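You operate a simulated robot arm through the tools that you are given. There is no shell and no other tool.

You run a simulated robot arm. Do the job below in one go: nothing can be reset, and whatever is moved stays where it is left.

## Task
Start the green welder on MIG and set it to the job card.

Only the result counts: the job must be done as asked and must still hold three seconds after the hand-in. Knocking over, shifting, dropping, spilling or breaking anything else fails it.

## Robot
A 6-joint arm with a two-finger parallel gripper, fixed in place. Base frame: the origin is at the foot of the arm, x ahead of it, y to its left, z up; the work surface is at about z = 1.065. Units: m, degrees, N and s.
With the tool pointing down near the work surface it reaches from about 0.34 to 0.74 m from the base axis. Its first joint turns from -66.0 to 66.0 degrees. Payload 2.45 kg.
The TCP is the grasp point between the finger pads, 0.024 m short of the fingertips. In the tool frame z runs along the fingers and y along their closing line. Largest opening 0.068 m; finger width 0.017, thickness 0.01; the body of the gripper, 0.04 by 0.07 m, starts 0.041 m behind the TCP.
Orientation is told as [roll, pitch, yaw] about the base's x, y, z axes, in that order, counted from this pose: with the fingers straight down and closing along the base's y, the tool's x points along the base's -x, its y along +y and its z along -z.

## Interface
- The arm moves only by the tool jog_arm. Its argument "plan" is a list of rows, each a list of 3 entries, a list of its own where there are three numbers: the shift along the tool's x, y, z in m, then the turn, a rotation vector about the tool's x, y, z in degrees, then the finger opening in m, from 0 to 0.068. In form: [[[dx, dy, dz], [ax, ay, az], hand], ...]. A call has 1 to 20 rows; each row is the pose to reach, as a shift and turn from the pose commanded when the call began, along the tool's axes at that moment. Each row takes 0.2 s and may step no farther than 0.05 m and 8.6 degrees from the row before; otherwise, or with a gripper value out of range, the whole call is refused. Where a pose cannot be reached the arm comes as near as it can. A force on the tool above 80 N (or 10 N above the force at the start of the call, whichever is more), or a blocked arm, ends the call early, and 0.2 s more pass. The fingers move at their own pace (about 0.108 m/s each) and stop on an object; they squeeze with about 29 N. The grip force told is the motor's: it shows also when the fingers shut on nothing. Time passes only in rows, and 0.2 s behind the last, so rows that repeat a pose let the fingers close. The reply holds the time, the measured pose of the TCP, the force on the tool along the base axes, the opening and the grip force, in the units named above and with some noise, with the torque about the TCP (base axes, N m) and any sound that the robot's microphone picked up.
- Cameras (640 x 400 px; columns grow to the right, rows downward): "scene" is fixed at [0.1649, 0.4237, 1.4442]; the picture's right is [-0.72, -0.69, 0.00], its down [-0.52, 0.54, -0.66] and it looks along [0.45, -0.47, -0.75] (base axes); focal length 328 px, centre (320, 200). "wrist" rides on the gripper at [0.084, 0.011, -0.075] in the tool frame; the picture's right is [-0.13, 0.99, 0.00], its down [-0.60, -0.08, -0.79] and it looks along [-0.79, -0.10, 0.61] (tool axes); focal length 251 px, centre (320, 200). There is no depth. A picture from a camera that has moved, and an enlarged one, comes with that camera's place and axes in the base frame and with its lens.
- capture(camera): a new picture of that camera. It takes no simulated time.
- enlarge(camera, box): a new picture of the part [left, top, right, bottom] of that camera's present view, enlarged. It takes no simulated time.
- finish_job(): hands the job in; it is judged then, once.

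Nothing tells you positions but the pictures and the camera data. Unless the task says otherwise, let go and move clear before handing in.

The tools are called after "Request:" as name(argument=value, ...) on one line, values as JSON. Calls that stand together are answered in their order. jog_arm: Moves the arm, as the interface text tells. Its arguments: {"type":"object","properties":{"plan":{"type":"array"}},"required":["plan"]} The other tools are called the same way: capture (camera) takes a picture; enlarge (camera, box) takes an enlarged picture of a part of a camera's view; finish_job () hands the job in.

At the start:

```text
time_s: 0.0
tcp_pos: [0.4811, -0.0472, 1.0671]
orientation: [0.0, -0.1, -0.1]
wrist_force: [-0.1, 0.3, -0.7]
moment: [0.03, 0.03, 0.01]
grip_width: 0.0679
gripper_force: 0.0
```

scene: 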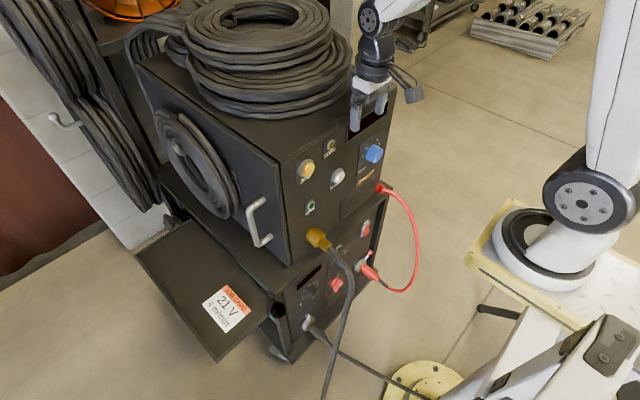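
wrist: 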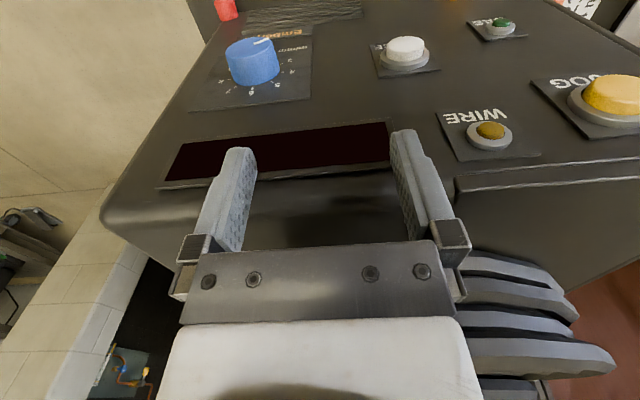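

I see a stack of dark welder units with a job card reading 21 V on a tray, and a panel of knobs and buttons facing the robot. I'll enlarge the views first to read the labels.

Request:
enlarge(camera="scene", box=[260, 100, 420, 240])

Request:
enlarge(camera="scene", box=[190, 220, 430, 370])

Request:
enlarge(camera="scene", box=[195, 275, 265, 340])

Request:
enlarge(camera="wrist", box=[140, 0, 400, 200])

Request:
enlarge(camera="wrist", box=[400, 0, 640, 180])

```text
2.86 times, centred on (340, 170) of scene
camera zoom: at [0.1649, 0.4237, 1.4442], right [-0.72, -0.69, 0.0], down [-0.52, 0.54, -0.66], along [0.45, -0.47, -0.75], focal length 936 px, centre (263, 286)
```

zoom: 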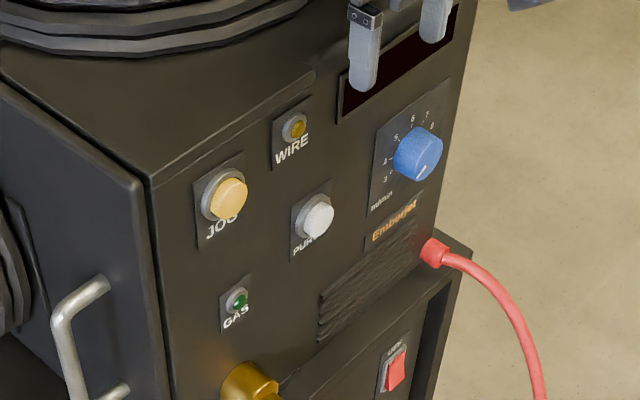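

```text
2.67 times, centred on (310, 295) of scene
camera zoom: at [0.1649, 0.4237, 1.4442], right [-0.72, -0.69, 0.0], down [-0.52, 0.54, -0.66], along [0.45, -0.47, -0.75], focal length 873 px, centre (347, -53)
```

zoom: 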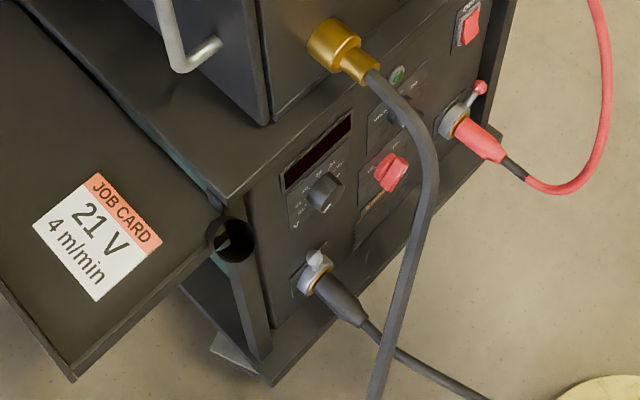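

```text
6.15 times, centred on (230, 308) of scene
camera zoom: at [0.1649, 0.4237, 1.4442], right [-0.72, -0.69, 0.0], down [-0.52, 0.54, -0.66], along [0.45, -0.47, -0.75], focal length 2015 px, centre (874, -462)
```

zoom: 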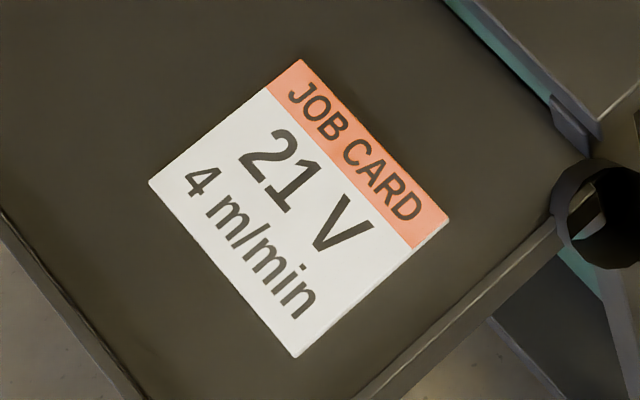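

```text
2.00 times, centred on (270, 100) of wrist
camera zoom: at [0.3974, -0.0353, 1.1428], right [0.13, 0.99, 0.0], down [0.6, -0.08, 0.79], along [0.79, -0.1, -0.61], focal length 503 px, centre (420, 400)
```

zoom: 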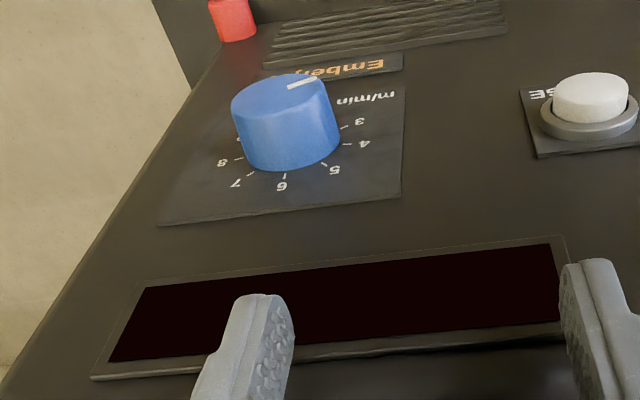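

```text
2.22 times, centred on (520, 90) of wrist
camera zoom: at [0.3974, -0.0353, 1.1428], right [0.13, 0.99, 0.0], down [0.6, -0.08, 0.79], along [0.79, -0.1, -0.61], focal length 559 px, centre (-124, 444)
```

zoom: 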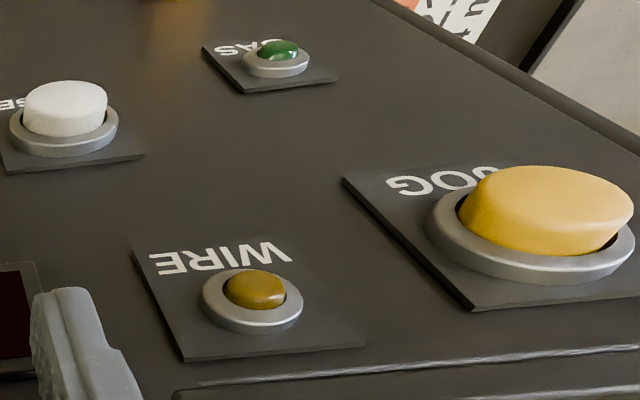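

The stack has an Emberjet wire feeder on top (m/min knob, JOG and PURGE, WIRE and GAS lamps) and a power source below it. The card says 21 V and 4 m/min. I'll back the gripper away from the panel and look around with the wrist camera.

Request:
jog_arm(plan=[[[0.03, 0, 0], [0, 0, 0], 0.068], [[0.06, 0, 0], [0, 0, 0], 0.068], [[0.08, 0, 0], [0, 0, 0], 0.068]])

Request:
capture(camera="wrist")

Request:
capture(camera="scene")

```text
time_s: 0.8
tcp_pos: [0.4014, -0.0461, 1.0675]
orientation: [0.0, -0.1, -0.1]
wrist_force: [-0.5, -0.4, 0.4]
moment: [-0.04, -0.01, -0.02]
grip_width: 0.0679
gripper_force: 0.0
```

```text
taken
camera wrist: at [0.3169, -0.0356, 1.143], right [0.13, 0.99, 0.0], down [0.6, -0.08, 0.79], along [0.79, -0.1, -0.61], focal length 251 px, centre (320, 200)
```

wrist: 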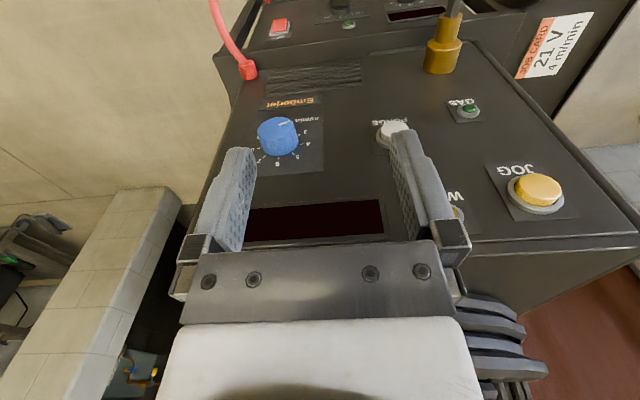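

```text
taken
```

scene: 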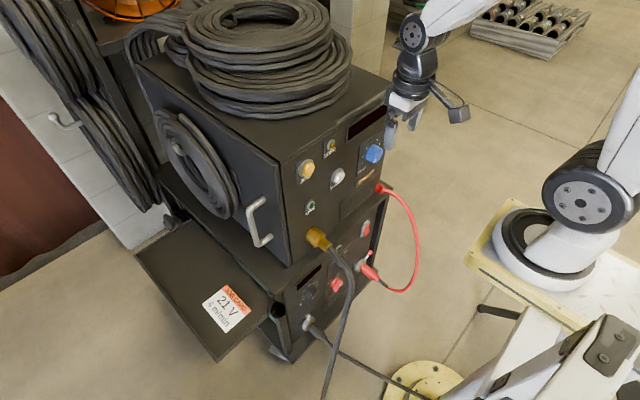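

The lower unit's switch works out to about (0.49, -0.13, 0.58), so its controls are well below the feeder. I'll lower the hand in free space in front of the feeder to read the lower panel.

Request:
jog_arm(plan=[[[0.01, 0, 0.04], [0, 0, 0], 0.068], [[0.02, 0, 0.08], [0, 0, 0], 0.068], [[0.02, 0, 0.12], [0, 0, 0], 0.068], [[0.02, 0, 0.16], [0, 0, 0], 0.068], [[0.02, 0, 0.2], [0, 0, 0], 0.068]])

Request:
capture(camera="wrist")

Request:
capture(camera="scene")

```text
time_s: 2.0
tcp_pos: [0.3846, -0.047, 0.868]
orientation: [-0.1, -0.1, 0.1]
wrist_force: [-0.6, -0.7, 0.8]
moment: [-0.03, 0.03, 0.0]
grip_width: 0.0681
gripper_force: 0.0
```

```text
taken
camera wrist: at [0.2998, -0.0351, 0.9437], right [0.13, 0.99, 0.0], down [0.6, -0.08, 0.79], along [0.79, -0.1, -0.61], focal length 251 px, centre (320, 200)
```

wrist: 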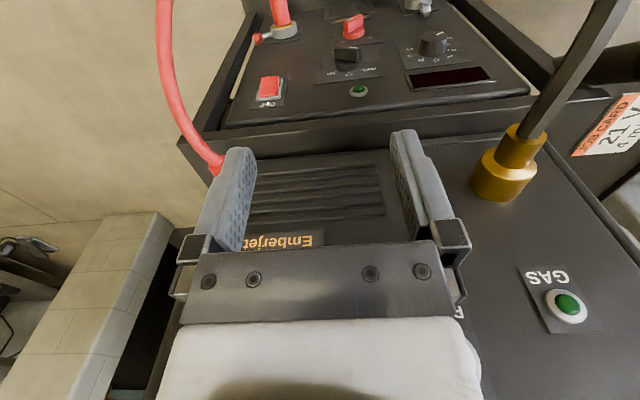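

```text
taken
```

scene: 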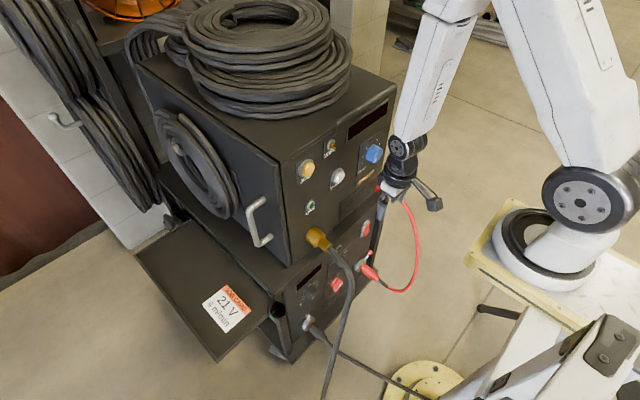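

Request:
enlarge(camera="wrist", box=[220, 0, 540, 140])

Request:
enlarge(camera="wrist", box=[300, 0, 480, 110])

Request:
enlarge(camera="scene", box=[270, 200, 400, 340])

```text
2.00 times, centred on (380, 70) of wrist
camera zoom: at [0.2998, -0.0351, 0.9437], right [0.13, 0.99, 0.0], down [0.6, -0.08, 0.79], along [0.79, -0.1, -0.61], focal length 503 px, centre (200, 460)
```

zoom: 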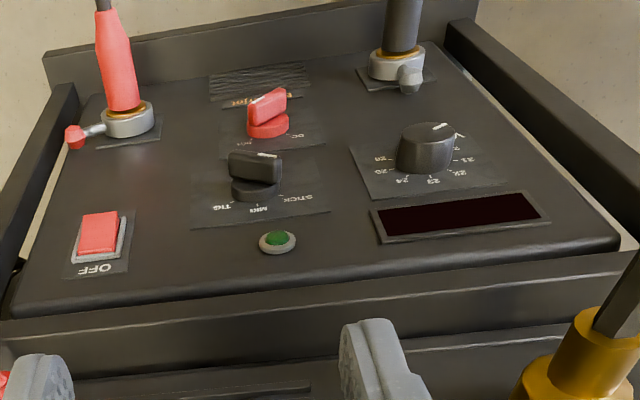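

```text
3.56 times, centred on (390, 55) of wrist
camera zoom: at [0.2998, -0.0351, 0.9437], right [0.13, 0.99, 0.0], down [0.6, -0.08, 0.79], along [0.79, -0.1, -0.61], focal length 894 px, centre (71, 716)
```

zoom: 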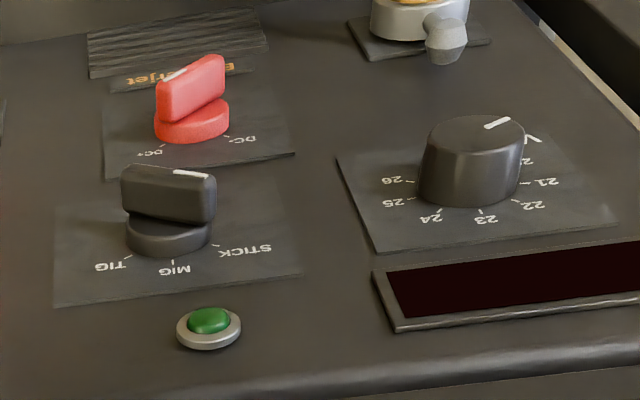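

```text
2.86 times, centred on (335, 270) of scene
camera zoom: at [0.1649, 0.4237, 1.4442], right [-0.72, -0.69, 0.0], down [-0.52, 0.54, -0.66], along [0.45, -0.47, -0.75], focal length 936 px, centre (277, 0)
```

zoom: 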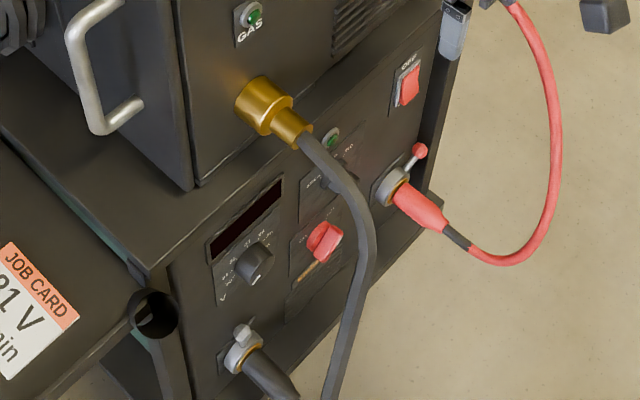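

The lower panel has an OFF/ON rocker, a TIG/MIG/STICK selector that is on STICK, a red DC+/DC- selector and a voltage knob scaled in the 20s. A torch cable hangs from the gold connector and a red cable loops at the right. I'll go lower to see the panel better.

Request:
jog_arm(plan=[[[0.01, 0, 0.04], [0, 0, 0], 0.068], [[0.02, 0, 0.08], [0, 0, 0], 0.068], [[0.02, 0, 0.12], [0, 0, 0], 0.068], [[0.02, 0, 0.16], [0, 0, 0], 0.068]])

Request:
capture(camera="wrist")

Request:
capture(camera="scene")

```text
time_s: 3.0
tcp_pos: [0.3629, -0.0481, 0.7058]
orientation: [0.0, 0.0, 0.0]
wrist_force: [0.7, 0.3, 0.2]
moment: [0.0, 0.01, -0.01]
grip_width: 0.068
gripper_force: 0.1
```

```text
taken
camera wrist: at [0.2786, -0.0361, 0.7809], right [0.13, 0.99, 0.0], down [0.6, -0.08, 0.79], along [0.79, -0.1, -0.61], focal length 251 px, centre (320, 200)
```

wrist: 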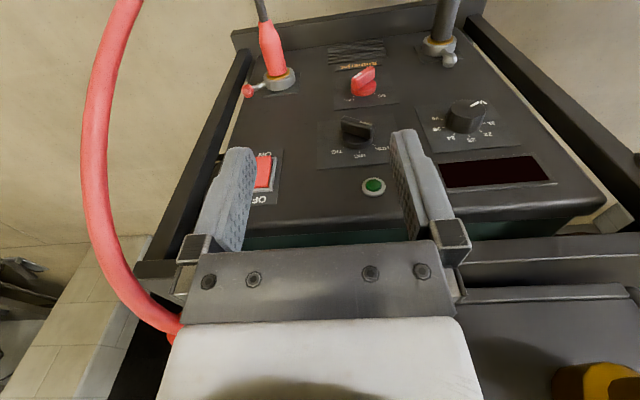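

```text
taken
```

scene: 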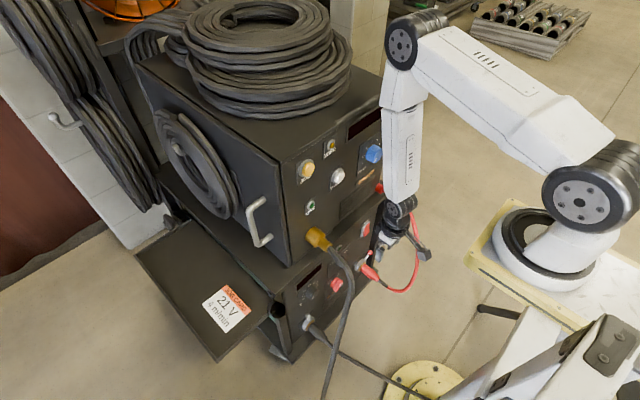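

Request:
enlarge(camera="wrist", box=[230, 20, 410, 210])

Request:
enlarge(camera="wrist", box=[310, 50, 410, 170])

Request:
enlarge(camera="wrist", box=[410, 80, 560, 200])

```text
2.11 times, centred on (320, 115) of wrist
camera zoom: at [0.2786, -0.0361, 0.7809], right [0.13, 0.99, 0.0], down [0.6, -0.08, 0.79], along [0.79, -0.1, -0.61], focal length 529 px, centre (320, 379)
```

zoom: 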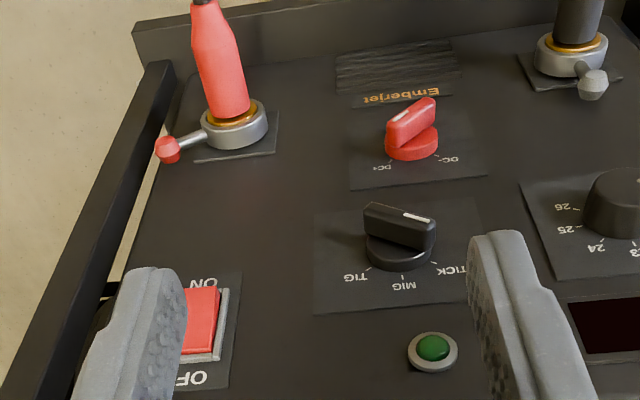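

```text
3.33 times, centred on (360, 110) of wrist
camera zoom: at [0.2786, -0.0361, 0.7809], right [0.13, 0.99, 0.0], down [0.6, -0.08, 0.79], along [0.79, -0.1, -0.61], focal length 838 px, centre (187, 500)
```

zoom: 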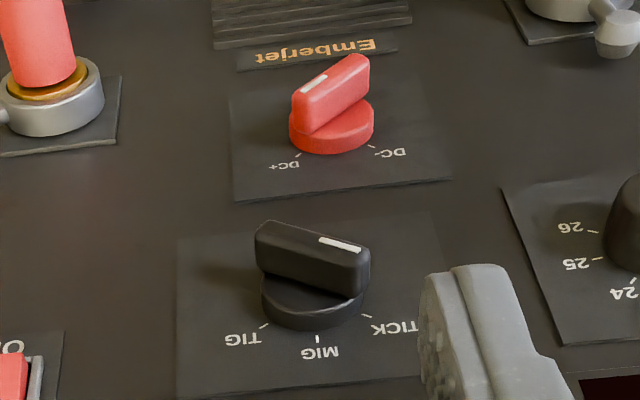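

```text
3.33 times, centred on (485, 140) of wrist
camera zoom: at [0.2786, -0.0361, 0.7809], right [0.13, 0.99, 0.0], down [0.6, -0.08, 0.79], along [0.79, -0.1, -0.61], focal length 838 px, centre (-230, 400)
```

zoom: 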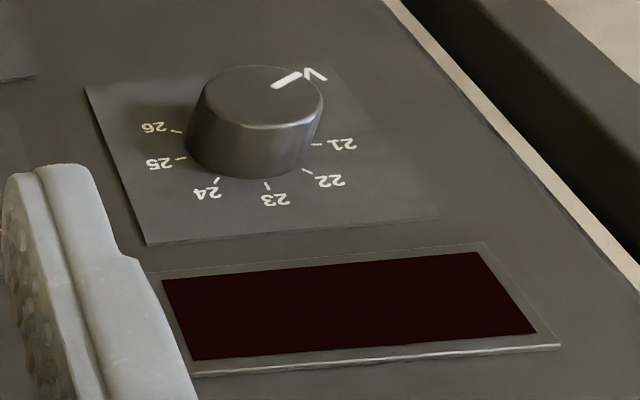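

I can now place the controls: selector about (0.474, -0.014, 0.517), V knob (0.476, 0.121, 0.504), rocker (0.495, -0.137, 0.561), and the polarity knob is already on DC+. Next I'll tilt the hand toward the panel in open space between the cables.

Request:
jog_arm(plan=[[[0.0, 0.003, 0.01], [0, -8, 0], 0.068], [[0.0, 0.006, 0.02], [0, -16, 0], 0.068], [[0.0, 0.009, 0.03], [0, -24, 0], 0.068], [[0.0, 0.012, 0.04], [0, -32, 0], 0.068], [[0.0, 0.015, 0.05], [0, -40, 0], 0.068], [[0.0, 0.018, 0.06], [0, -45, 0], 0.068]])

Request:
capture(camera="wrist")

Request:
capture(camera="scene")

```text
time_s: 4.4
tcp_pos: [0.3629, -0.0277, 0.6471]
orientation: [0.0, -45.2, 0.0]
wrist_force: [0.6, -0.2, -0.4]
moment: [0.01, 0.03, -0.02]
grip_width: 0.0678
gripper_force: 0.0
```

```text
taken
camera wrist: at [0.2499, -0.0167, 0.6409], right [0.09, 0.99, 0.09], down [-0.14, -0.08, 0.99], along [0.99, -0.1, 0.13], focal length 251 px, centre (320, 200)
```

wrist: 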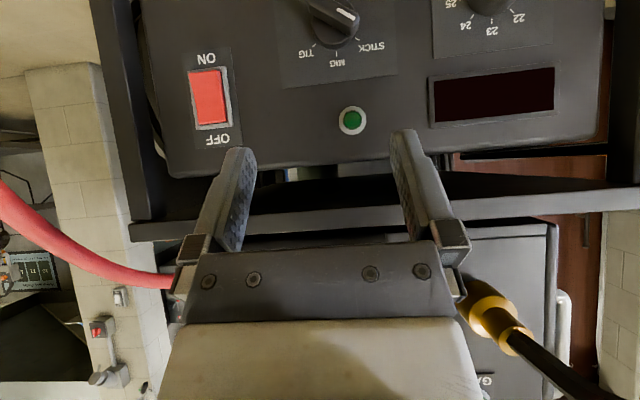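

```text
taken
```

scene: 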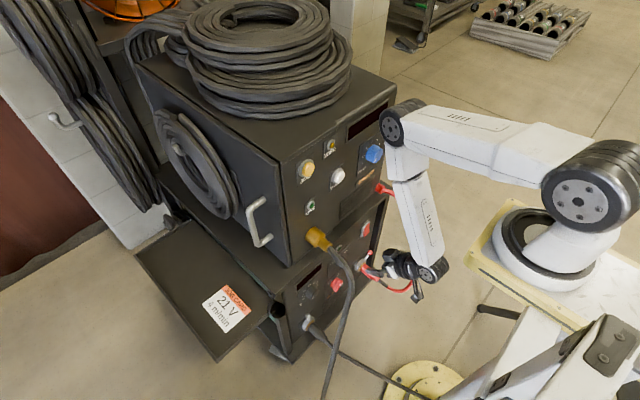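

Request:
enlarge(camera="wrist", box=[150, 30, 270, 170])

Request:
enlarge(camera="wrist", box=[270, 0, 410, 140])

```text
2.86 times, centred on (210, 100) of wrist
camera zoom: at [0.2499, -0.0167, 0.6409], right [0.09, 0.99, 0.09], down [-0.14, -0.08, 0.99], along [0.99, -0.1, 0.13], focal length 718 px, centre (634, 486)
```

zoom: 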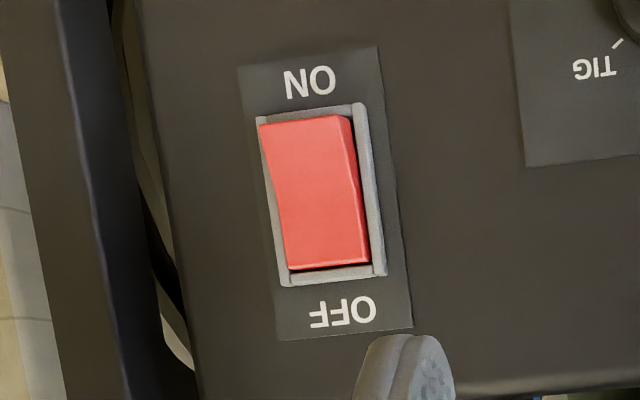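

```text
2.86 times, centred on (340, 70) of wrist
camera zoom: at [0.2499, -0.0167, 0.6409], right [0.09, 0.99, 0.09], down [-0.14, -0.08, 0.99], along [0.99, -0.1, 0.13], focal length 718 px, centre (263, 571)
```

zoom: 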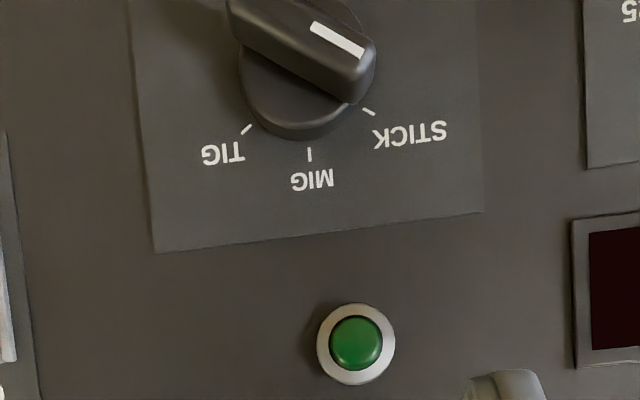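

The rocker is on OFF (its ON side, at the bottom, stands out) and the mode selector points about 60° left of MIG. I'll bring the hand level in clear space between the red and black cables.

Request:
jog_arm(plan=[[[0.005, 0, 0.006], [0, -8, 0], 0.068], [[0.01, 0, 0.012], [0, -16, 0], 0.068], [[0.015, -0.001, 0.019], [0, -24, 0], 0.068], [[0.02, -0.001, 0.026], [0, -32, 0], 0.068], [[0.025, -0.002, 0.032], [0, -40, 0], 0.068], [[0.0284, -0.002, 0.0381], [0, -44.8, 0], 0.068]])

Request:
capture(camera="wrist")

Request:
capture(camera="scene")

```text
time_s: 5.8
tcp_pos: [0.3728, -0.033, 0.6015]
orientation: [-156.4, -89.5, 156.4]
wrist_force: [-0.6, 0.3, 0.0]
moment: [0.02, 0.0, -0.01]
grip_width: 0.0681
gripper_force: 0.0
```

```text
taken
camera wrist: at [0.2987, -0.0211, 0.5181], right [0.0, 0.99, 0.13], down [-0.8, -0.08, 0.6], along [0.6, -0.1, 0.79], focal length 251 px, centre (320, 200)
```

wrist: 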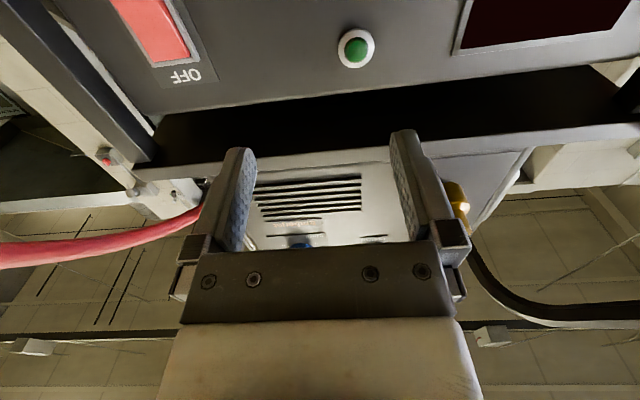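

```text
taken
```

scene: 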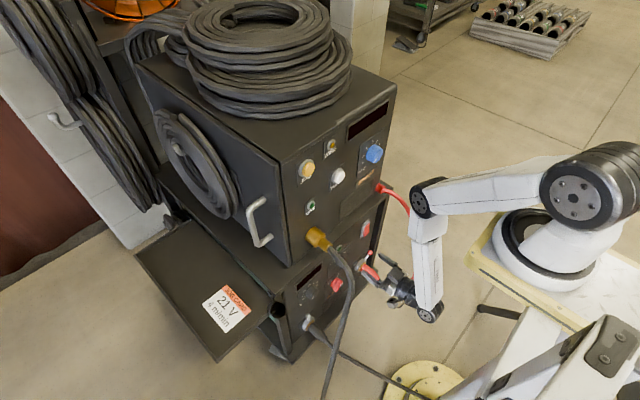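

The hand is level. Both cables are clear of it: red near y -0.17, black torch cable at z around 0.7. I'll go to a pre-grasp in front of the mode selector, with the fingers turned 60° to straddle its bar.

Request:
jog_arm(plan=[[[0.011, 0.002, 0.006], [0, 0, -7.5], 0.068], [[0.022, 0.005, 0.012], [0, 0, -15], 0.068], [[0.033, 0.007, 0.018], [0, 0, -22.5], 0.068], [[0.044, 0.009, 0.024], [0, 0, -30], 0.068], [[0.055, 0.011, 0.03], [0, 0, -37.5], 0.068], [[0.066, 0.014, 0.036], [0, 0, -45], 0.068], [[0.077, 0.016, 0.042], [0, 0, -52.5], 0.068], [[0.0855, 0.0182, 0.0472], [0, 0, -60], 0.068]])

Request:
capture(camera="wrist")

Request:
capture(camera="scene")

```text
time_s: 7.2
tcp_pos: [0.474, -0.0277, 0.5783]
orientation: [-98.2, -48.1, 96.5]
wrist_force: [-49.9, -24.5, -10.1]
moment: [-0.79, 1.61, 0.44]
grip_width: 0.0567
gripper_force: 0.0
stopped in row 6: the force on the tool passed its limit at 132 N (the readings are from after the stop); the commanded pose is now the measured one
```

```text
taken
camera wrist: at [0.4061, -0.0757, 0.5014], right [0.05, 0.83, -0.56], down [-0.84, 0.34, 0.43], along [0.54, 0.45, 0.71], focal length 251 px, centre (320, 200)
```

wrist: 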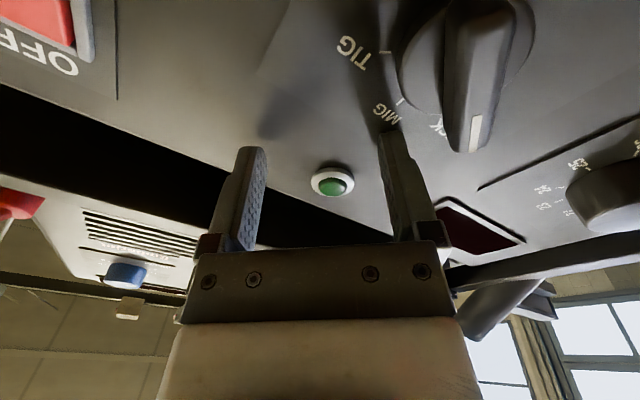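

```text
taken
```

scene: 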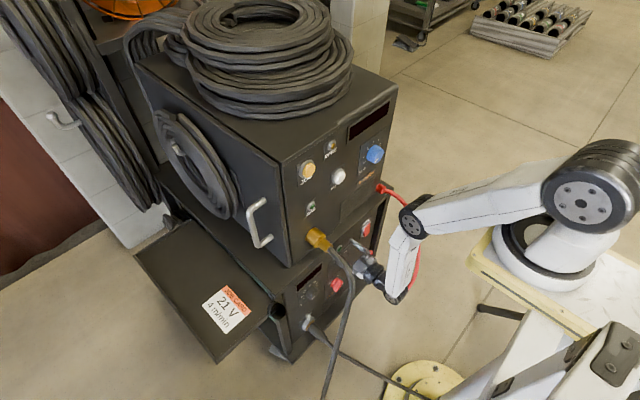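

The arm left the planned line: its wrist limit pushed the hand forward and the fingertips touched the blank panel near the green lamp. Nothing looks displaced. I'll back straight off a little and see how the arm responds.

Request:
jog_arm(plan=[[[0, 0, -0.01], [0, 0, 0], 0.068], [[0, 0, -0.02], [0, 0, 0], 0.068]])

Request:
capture(camera="wrist")

Request:
enlarge(camera="scene", box=[260, 180, 440, 320])

```text
time_s: 7.8
tcp_pos: [0.4684, -0.0259, 0.585]
orientation: [-101.1, -47.8, 99.5]
wrist_force: [-0.5, 0.0, -0.2]
moment: [-0.01, 0.0, 0.01]
grip_width: 0.068
gripper_force: 0.1
```

```text
taken
camera wrist: at [0.4038, -0.0748, 0.5058], right [0.06, 0.83, -0.56], down [-0.86, 0.33, 0.4], along [0.51, 0.46, 0.73], focal length 251 px, centre (320, 200)
```

wrist: 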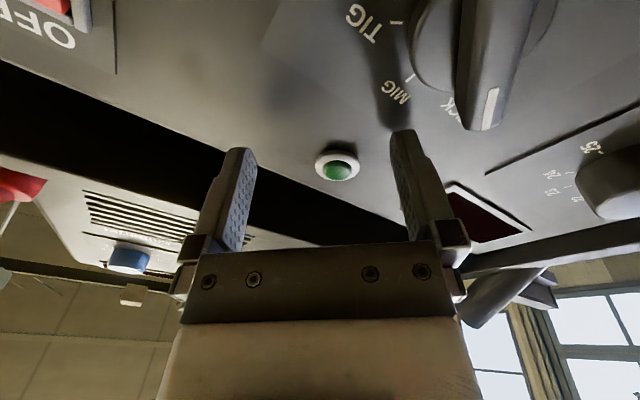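

```text
2.86 times, centred on (350, 250) of scene
camera zoom: at [0.1718, 0.4219, 1.4439], right [-0.72, -0.69, 0.0], down [-0.53, 0.55, -0.65], along [0.45, -0.47, -0.76], focal length 936 px, centre (234, 57)
```

zoom: 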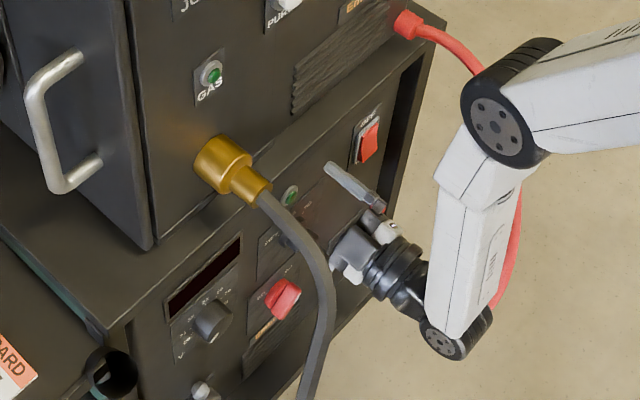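

The arm is at a wrist-bend limit here, so fully level poses at this height don't work well. I'll pull away while tilting the hand to about 45° down-forward, which it handled well before, and check whether the scene camera shifted.

Request:
jog_arm(plan=[[[-0.003, -0.003, -0.01], [-2.25, 6.0, 4.85], 0.068], [[-0.006, -0.006, -0.018], [-4.5, 12.0, 9.7], 0.068], [[-0.009, -0.009, -0.024], [-6.75, 18.0, 14.55], 0.068], [[-0.012, -0.012, -0.028], [-9.0, 24.0, 19.4], 0.068], [[-0.014, -0.015, -0.03], [-11.25, 30.0, 24.25], 0.068], [[-0.016, -0.017, -0.031], [-13.5, 36.0, 29.1], 0.068], [[-0.018, -0.019, -0.0317], [-15.75, 42.0, 33.95], 0.068], [[-0.0185, -0.0193, -0.0317], [-18.0, 48.0, 38.8], 0.068]])

Request:
capture(camera="wrist")

Request:
capture(camera="scene")

```text
time_s: 9.6
tcp_pos: [0.4171, -0.0282, 0.6013]
orientation: [-0.1, -46.1, 0.6]
wrist_force: [0.0, 0.1, 0.4]
moment: [-0.01, 0.01, 0.0]
grip_width: 0.0678
gripper_force: 0.0
```

```text
taken
camera wrist: at [0.3043, -0.0178, 0.5943], right [0.08, 0.99, 0.09], down [-0.15, -0.08, 0.99], along [0.99, -0.09, 0.14], focal length 251 px, centre (320, 200)
```

wrist: 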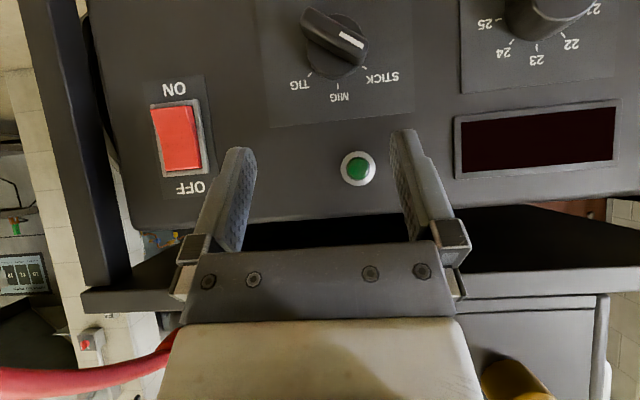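

```text
taken
```

scene: 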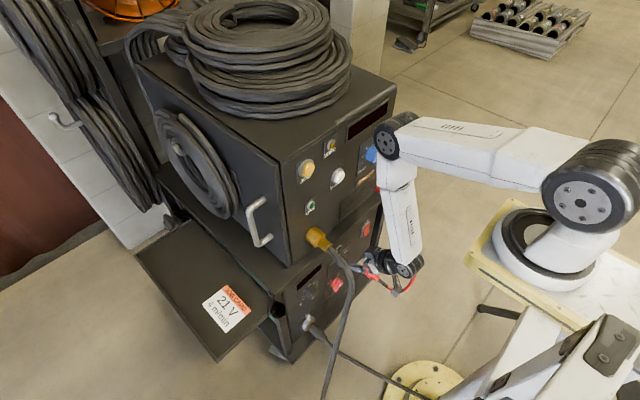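

Backed off cleanly, everything is in place, and the selector is still on STICK. I'll approach it with the hand tilted and rolled halfway (30°) so the closing fingers straddle the bar, stopping about 3 cm short to check.

Request:
jog_arm(plan=[[[0.0108, 0.0055, 0.014], [5.2, 0, -5.4], 0.068], [[0.0215, 0.0109, 0.028], [10.4, 0, -10.8], 0.068], [[0.0323, 0.0164, 0.042], [15.6, 0, -16.2], 0.068], [[0.043, 0.0218, 0.0561], [20.8, 0, -21.6], 0.068]])

Request:
capture(camera="wrist")

Request:
enlarge(camera="scene", box=[260, 180, 440, 320])

```text
time_s: 10.6
tcp_pos: [0.4271, -0.0061, 0.5314]
orientation: [-40.0, -38.4, 28.2]
wrist_force: [0.6, -0.2, 0.9]
moment: [-0.01, 0.01, -0.01]
grip_width: 0.0679
gripper_force: 0.0
```

```text
taken
camera wrist: at [0.3148, -0.0026, 0.5195], right [0.08, 0.9, -0.42], down [-0.16, 0.43, 0.89], along [0.98, -0.01, 0.17], focal length 251 px, centre (320, 200)
```

wrist: 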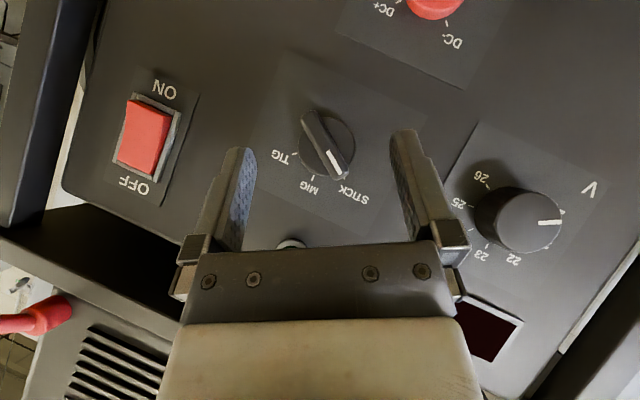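

```text
2.86 times, centred on (350, 250) of scene
camera zoom: at [0.1649, 0.4237, 1.4442], right [-0.72, -0.69, 0.0], down [-0.52, 0.55, -0.66], along [0.45, -0.47, -0.75], focal length 936 px, centre (234, 57)
```

zoom: 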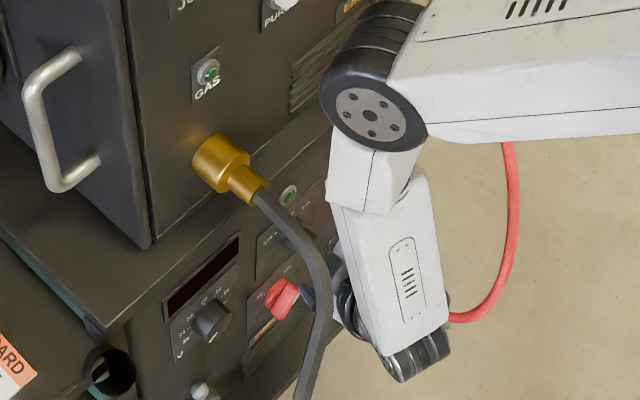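

Request:
enlarge(camera="wrist", box=[260, 90, 400, 200])

```text
3.64 times, centred on (330, 145) of wrist
camera zoom: at [0.3148, -0.0026, 0.5195], right [0.08, 0.9, -0.42], down [-0.16, 0.43, 0.89], along [0.98, -0.01, 0.17], focal length 914 px, centre (284, 400)
```

zoom: 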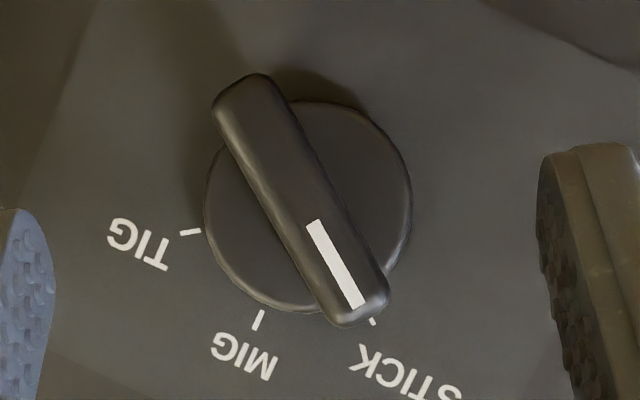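

The selector's bar is centred between the fingers at about y -0.015, z 0.515, and the bar is about 11 mm thick. I'll move straight in about 3.5 cm with the fingers open.

Request:
jog_arm(plan=[[[-0.0113, 0.0003, 0.0132], [0, 0, 0], 0.068], [[-0.0226, 0.0005, 0.0264], [0, 0, 0], 0.068]])

Request:
capture(camera="wrist")

```text
time_s: 11.2
tcp_pos: [0.4612, -0.0061, 0.5284]
orientation: [-39.9, -38.5, 28.1]
wrist_force: [0.2, 0.6, 0.1]
moment: [0.0, -0.02, -0.03]
grip_width: 0.0679
gripper_force: 0.2
```

```text
taken
camera wrist: at [0.3491, -0.0016, 0.5173], right [0.08, 0.91, -0.42], down [-0.16, 0.42, 0.89], along [0.98, -0.01, 0.18], focal length 251 px, centre (320, 200)
```

wrist: 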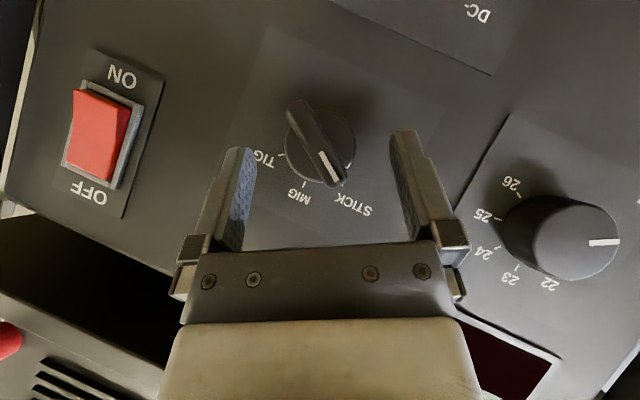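

The fingers straddle the selector bar with no contact force. Closing now.

Request:
jog_arm(plan=[[[0, 0, 0], [0, 0, 0], 0.03], [[0, 0, 0], [0, 0, 0], 0.015], [[0, 0, 0], [0, 0, 0], 0.0], [[0, 0, 0], [0, 0, 0], 0.0]])

Request:
capture(camera="wrist")

```text
time_s: 12.2
tcp_pos: [0.4628, -0.0051, 0.531]
orientation: [-39.9, -38.6, 28.0]
wrist_force: [1.0, -5.4, 6.6]
moment: [-0.1, -0.36, -0.19]
grip_width: 0.0123
gripper_force: 32.3
```

```text
taken
camera wrist: at [0.3494, -0.002, 0.5176], right [0.08, 0.91, -0.42], down [-0.16, 0.43, 0.89], along [0.98, -0.01, 0.18], focal length 251 px, centre (320, 200)
```

wrist: 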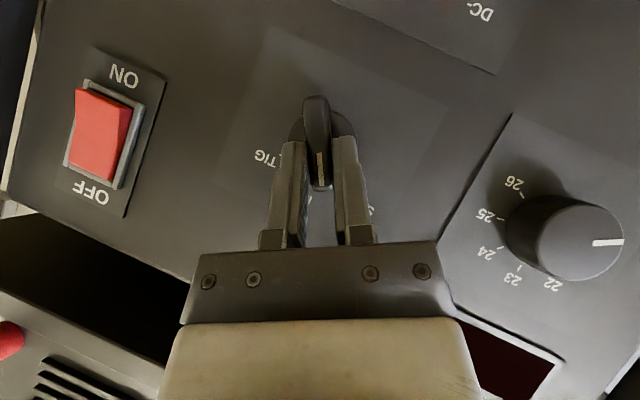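

The closing fingers turned the bar halfway and hold it gently. Now I'll rotate the hand 30° about the selector's axis to bring the pointer to MIG.

Request:
jog_arm(plan=[[[0.0001, -0.0022, 0.0001], [-5.2, 0, 5.4], 0.0], [[0.0004, -0.0043, 0.0004], [-10.4, 0, 10.8], 0.0], [[0.0009, -0.0064, 0.0009], [-15.6, 0, 16.2], 0.0], [[0.0016, -0.0083, 0.00155], [-20.8, 0, 21.6], 0.0], [[0.0016, -0.0083, 0.00155], [-20.8, 0, 21.6], 0.0]])

Request:
capture(camera="wrist")

Request:
enlarge(camera="wrist", box=[240, 70, 400, 220])

```text
time_s: 13.3
tcp_pos: [0.461, -0.0157, 0.5324]
orientation: [-0.2, -46.1, 0.6]
wrist_force: [-7.6, -11.1, 30.4]
moment: [-0.14, -0.33, -0.41]
grip_width: 0.0124
gripper_force: 32.8
```

```text
taken
camera wrist: at [0.3495, -0.005, 0.5236], right [0.08, 0.99, 0.09], down [-0.15, -0.08, 0.98], along [0.98, -0.09, 0.15], focal length 251 px, centre (320, 200)
```

wrist: 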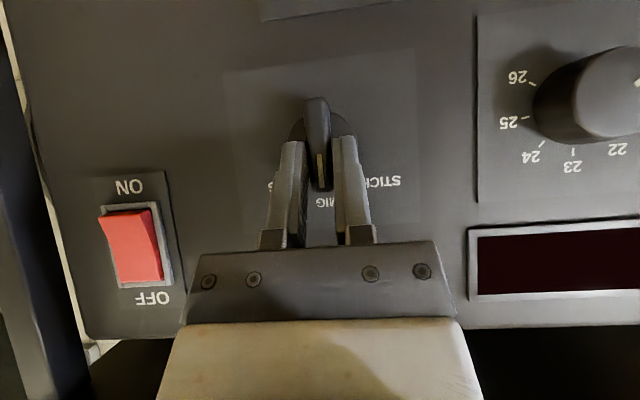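

```text
2.67 times, centred on (320, 145) of wrist
camera zoom: at [0.3495, -0.005, 0.5236], right [0.08, 0.99, 0.09], down [-0.15, -0.08, 0.98], along [0.98, -0.09, 0.15], focal length 670 px, centre (320, 347)
```

zoom: 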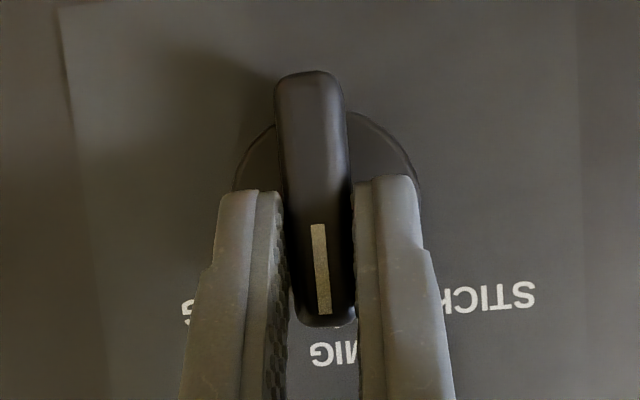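

The bar is vertical, pointing at MIG. I'll release and back straight off to confirm.

Request:
jog_arm(plan=[[[0, 0, 0], [0, 0, 0], 0.03], [[0, 0, 0], [0, 0, 0], 0.05], [[0.0139, 0, -0.0144], [0, 0, 0], 0.06], [[0.0277, 0, -0.0288], [0, 0, 0], 0.06], [[0.0416, 0, -0.0432], [0, 0, 0], 0.06]])

Request:
capture(camera="wrist")

Request:
enlarge(camera="wrist", box=[240, 50, 400, 190])

```text
time_s: 14.6
tcp_pos: [0.401, -0.0152, 0.5318]
orientation: [-0.2, -46.0, 0.8]
wrist_force: [0.6, -0.4, -0.4]
moment: [0.0, 0.01, 0.03]
grip_width: 0.06
gripper_force: 0.0
```

```text
taken
camera wrist: at [0.2887, -0.0048, 0.5237], right [0.08, 0.99, 0.09], down [-0.15, -0.08, 0.99], along [0.99, -0.09, 0.14], focal length 251 px, centre (320, 200)
```

wrist: 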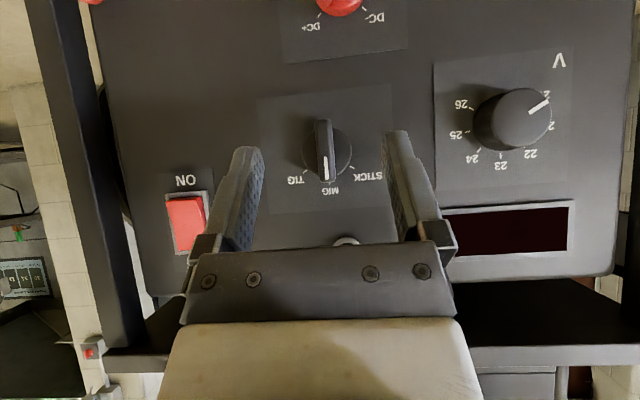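

```text
2.86 times, centred on (320, 120) of wrist
camera zoom: at [0.2887, -0.0048, 0.5237], right [0.08, 0.99, 0.09], down [-0.15, -0.08, 0.99], along [0.99, -0.09, 0.14], focal length 718 px, centre (320, 429)
```

zoom: 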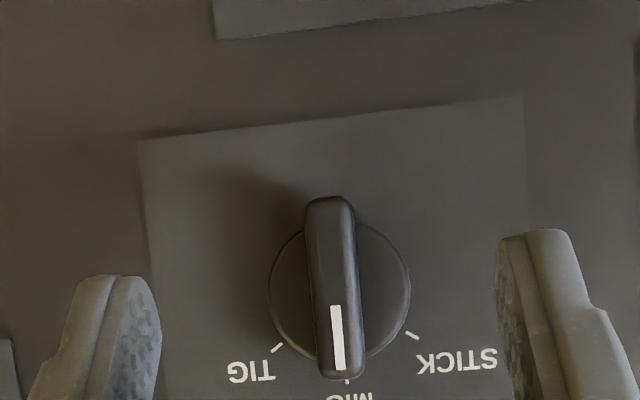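

The selector is on MIG. Next is the power rocker: its lower (ON) half is near y -0.137, z 0.548. With closed fingertips I'll come in from the left side, away from the red cable, and stop short.

Request:
jog_arm(plan=[[[-0.0074, -0.023, 0.001], [5.56, 0.1, -5.76], 0.03], [[-0.0148, -0.0461, 0.002], [11.1, 0.2, -11.5], 0.0], [[-0.0223, -0.0691, 0.0031], [16.7, 0.4, -17.3], 0.0], [[-0.0297, -0.0922, 0.0041], [22.2, 0.5, -23.0], 0.0], [[-0.0371, -0.1152, 0.0051], [27.8, 0.6, -28.8], 0.0], [[-0.0371, -0.1152, 0.0051], [27.8, 0.6, -28.8], 0.0]])

Request:
capture(camera="wrist")

Request:
capture(camera="scene")

```text
time_s: 15.9
tcp_pos: [0.4324, -0.1295, 0.5533]
orientation: [-50.3, -32.9, 34.0]
wrist_force: [0.1, 1.0, 0.7]
moment: [-0.01, -0.03, 0.01]
grip_width: 0.0002
gripper_force: 23.0
```

```text
taken
camera wrist: at [0.3195, -0.1268, 0.542], right [0.08, 0.82, -0.57], down [-0.15, 0.58, 0.8], along [0.99, 0.02, 0.17], focal length 251 px, centre (320, 200)
```

wrist: 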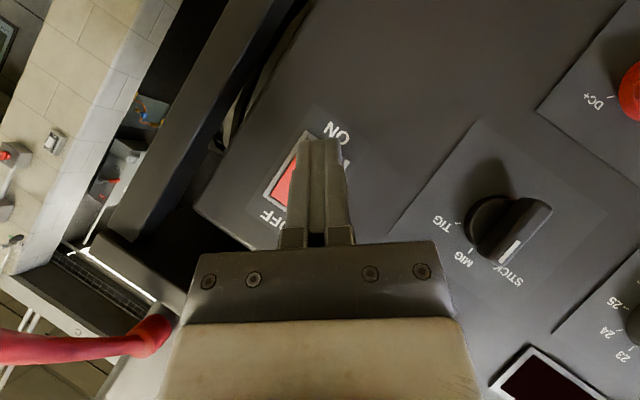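

```text
taken
```

scene: 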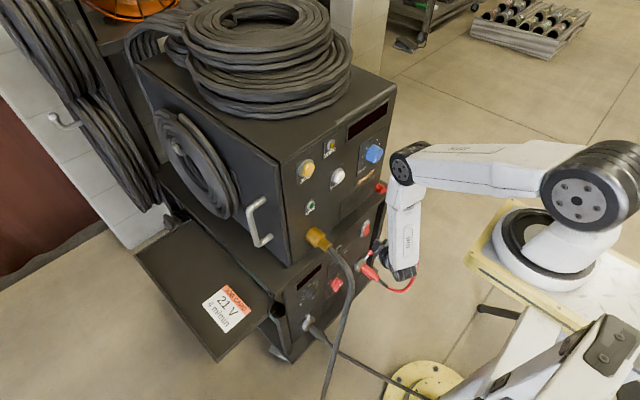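

Request:
enlarge(camera="wrist", box=[230, 100, 390, 250])

Request:
enlarge(camera="scene", box=[320, 180, 430, 300])

```text
2.67 times, centred on (310, 175) of wrist
camera zoom: at [0.3195, -0.1268, 0.542], right [0.08, 0.82, -0.57], down [-0.15, 0.58, 0.8], along [0.99, 0.02, 0.17], focal length 670 px, centre (347, 267)
```

zoom: 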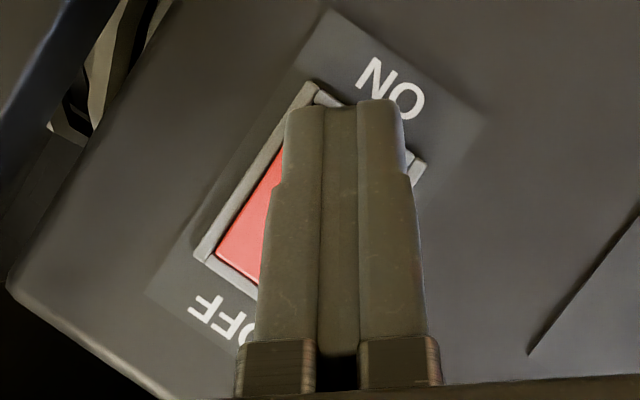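

```text
3.33 times, centred on (375, 240) of scene
camera zoom: at [0.1649, 0.4237, 1.4442], right [-0.72, -0.69, 0.0], down [-0.52, 0.54, -0.66], along [0.45, -0.47, -0.75], focal length 1092 px, centre (137, 67)
```

zoom: 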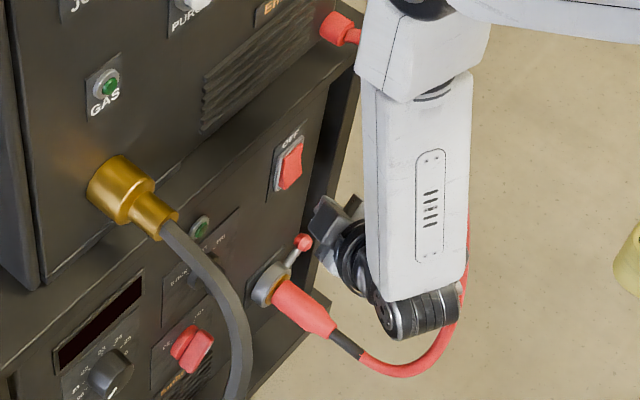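

The fingertips line up with the rocker's lower (ON) half within a few millimetres. Pressing straight in now.

Request:
jog_arm(plan=[[[-0.0101, -0.0034, 0.0111], [0, 0, 0], 0.0], [[-0.0185, -0.0036, 0.0197], [0, 0, 0], 0.0], [[-0.0226, -0.0037, 0.024], [0, 0, 0], 0.0], [[-0.0261, -0.0037, 0.0276], [0, 0, 0], 0.0]])

Request:
capture(camera="wrist")

```text
time_s: 16.9
tcp_pos: [0.4679, -0.1324, 0.5549]
orientation: [-50.0, -32.7, 33.6]
wrist_force: [-13.8, -1.3, 3.6]
moment: [-0.01, 0.0, -0.16]
grip_width: 0.0002
gripper_force: 23.4
heard: click
```

```text
taken
camera wrist: at [0.3552, -0.1299, 0.5431], right [0.08, 0.82, -0.57], down [-0.14, 0.57, 0.81], along [0.99, 0.02, 0.16], focal length 251 px, centre (320, 200)
```

wrist: 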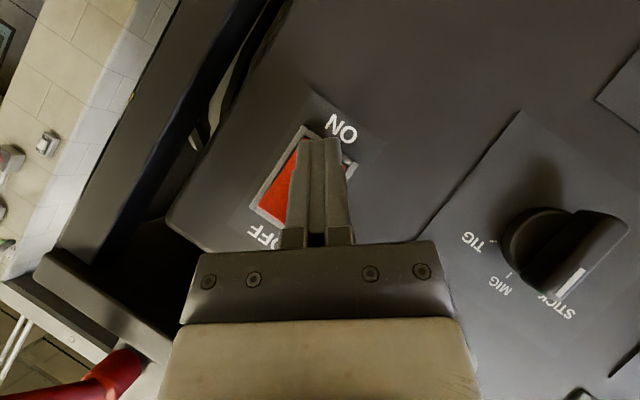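

A click, and the rocker now glows, so power is on. I'll back away and look at the displays.

Request:
jog_arm(plan=[[[0.0139, 0.0003, -0.0144], [0, 0, 0], 0.0], [[0.0278, 0.0006, -0.0288], [0, 0, 0], 0.0], [[0.039, 0.03, -0.04], [-5, 0, 5], 0.0], [[0.039, 0.06, -0.04], [-10, 0, 10.4], 0.03], [[0.039, 0.09, -0.04], [-15, 0, 15.6], 0.06]])

Request:
capture(camera="wrist")

Request:
enlarge(camera="scene", box=[260, 100, 420, 340])

```text
time_s: 18.1
tcp_pos: [0.4148, -0.0654, 0.4995]
orientation: [-25.5, -42.7, 18.4]
wrist_force: [-1.1, 0.0, -0.1]
moment: [-0.01, -0.02, -0.02]
grip_width: 0.06
gripper_force: 0.0
```

```text
taken
camera wrist: at [0.3017, -0.0571, 0.4881], right [0.08, 0.97, -0.23], down [-0.15, 0.24, 0.96], along [0.99, -0.05, 0.16], focal length 251 px, centre (320, 200)
```

wrist: 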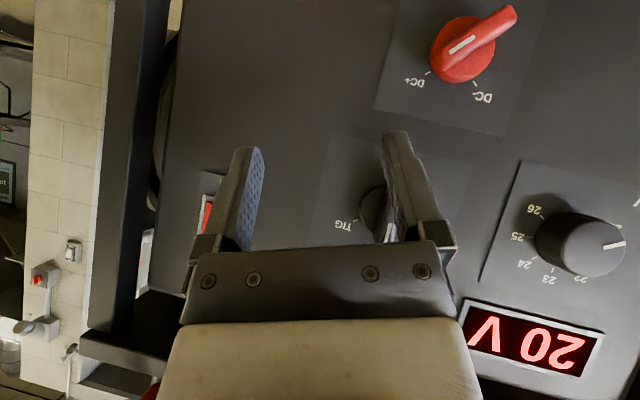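

```text
1.67 times, centred on (340, 220) of scene
camera zoom: at [0.1649, 0.4237, 1.4442], right [-0.72, -0.69, 0.0], down [-0.52, 0.55, -0.66], along [0.45, -0.47, -0.75], focal length 546 px, centre (287, 167)
```

zoom: 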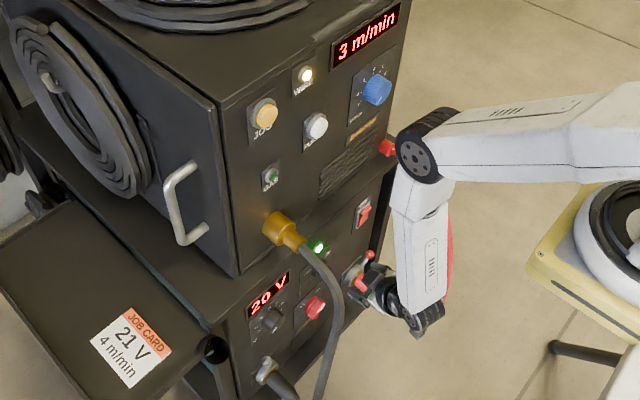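

Power is on: the displays read 20 V and 3 m/min, against a card of 21 V and 4 m/min. I'll look at the lamps and knob pointers.

Request:
enlarge(camera="scene", box=[290, 95, 410, 215])

Request:
enlarge(camera="wrist", box=[450, 140, 640, 390])

Request:
enlarge(camera="scene", box=[280, 235, 380, 325])

```text
3.33 times, centred on (350, 155) of scene
camera zoom: at [0.1649, 0.4237, 1.4442], right [-0.72, -0.69, 0.0], down [-0.52, 0.55, -0.66], along [0.45, -0.47, -0.75], focal length 1092 px, centre (220, 350)
```

zoom: 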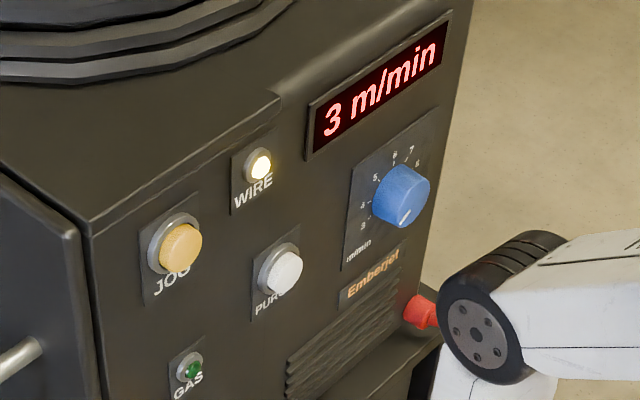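

```text
1.60 times, centred on (545, 265) of wrist
camera zoom: at [0.3017, -0.0571, 0.4881], right [0.08, 0.97, -0.23], down [-0.15, 0.24, 0.96], along [0.99, -0.05, 0.16], focal length 402 px, centre (-40, 96)
```

zoom: 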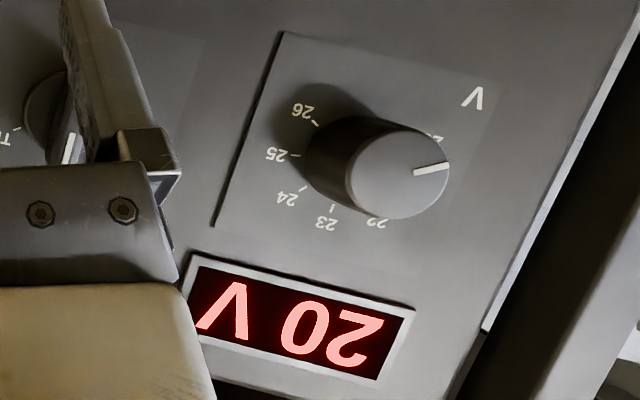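

```text
4.44 times, centred on (330, 280) of scene
camera zoom: at [0.1649, 0.4237, 1.4442], right [-0.72, -0.69, 0.0], down [-0.52, 0.55, -0.66], along [0.45, -0.47, -0.75], focal length 1456 px, centre (276, -156)
```

zoom: 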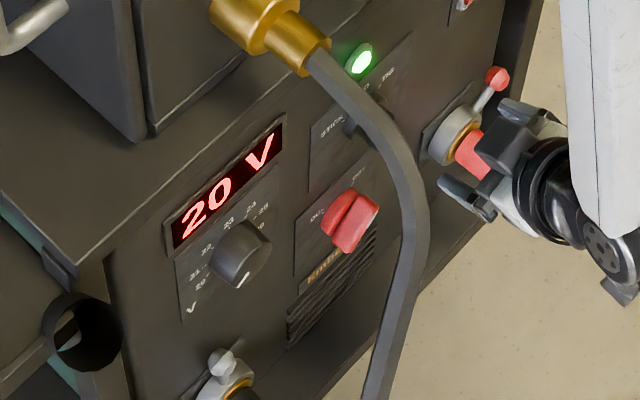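

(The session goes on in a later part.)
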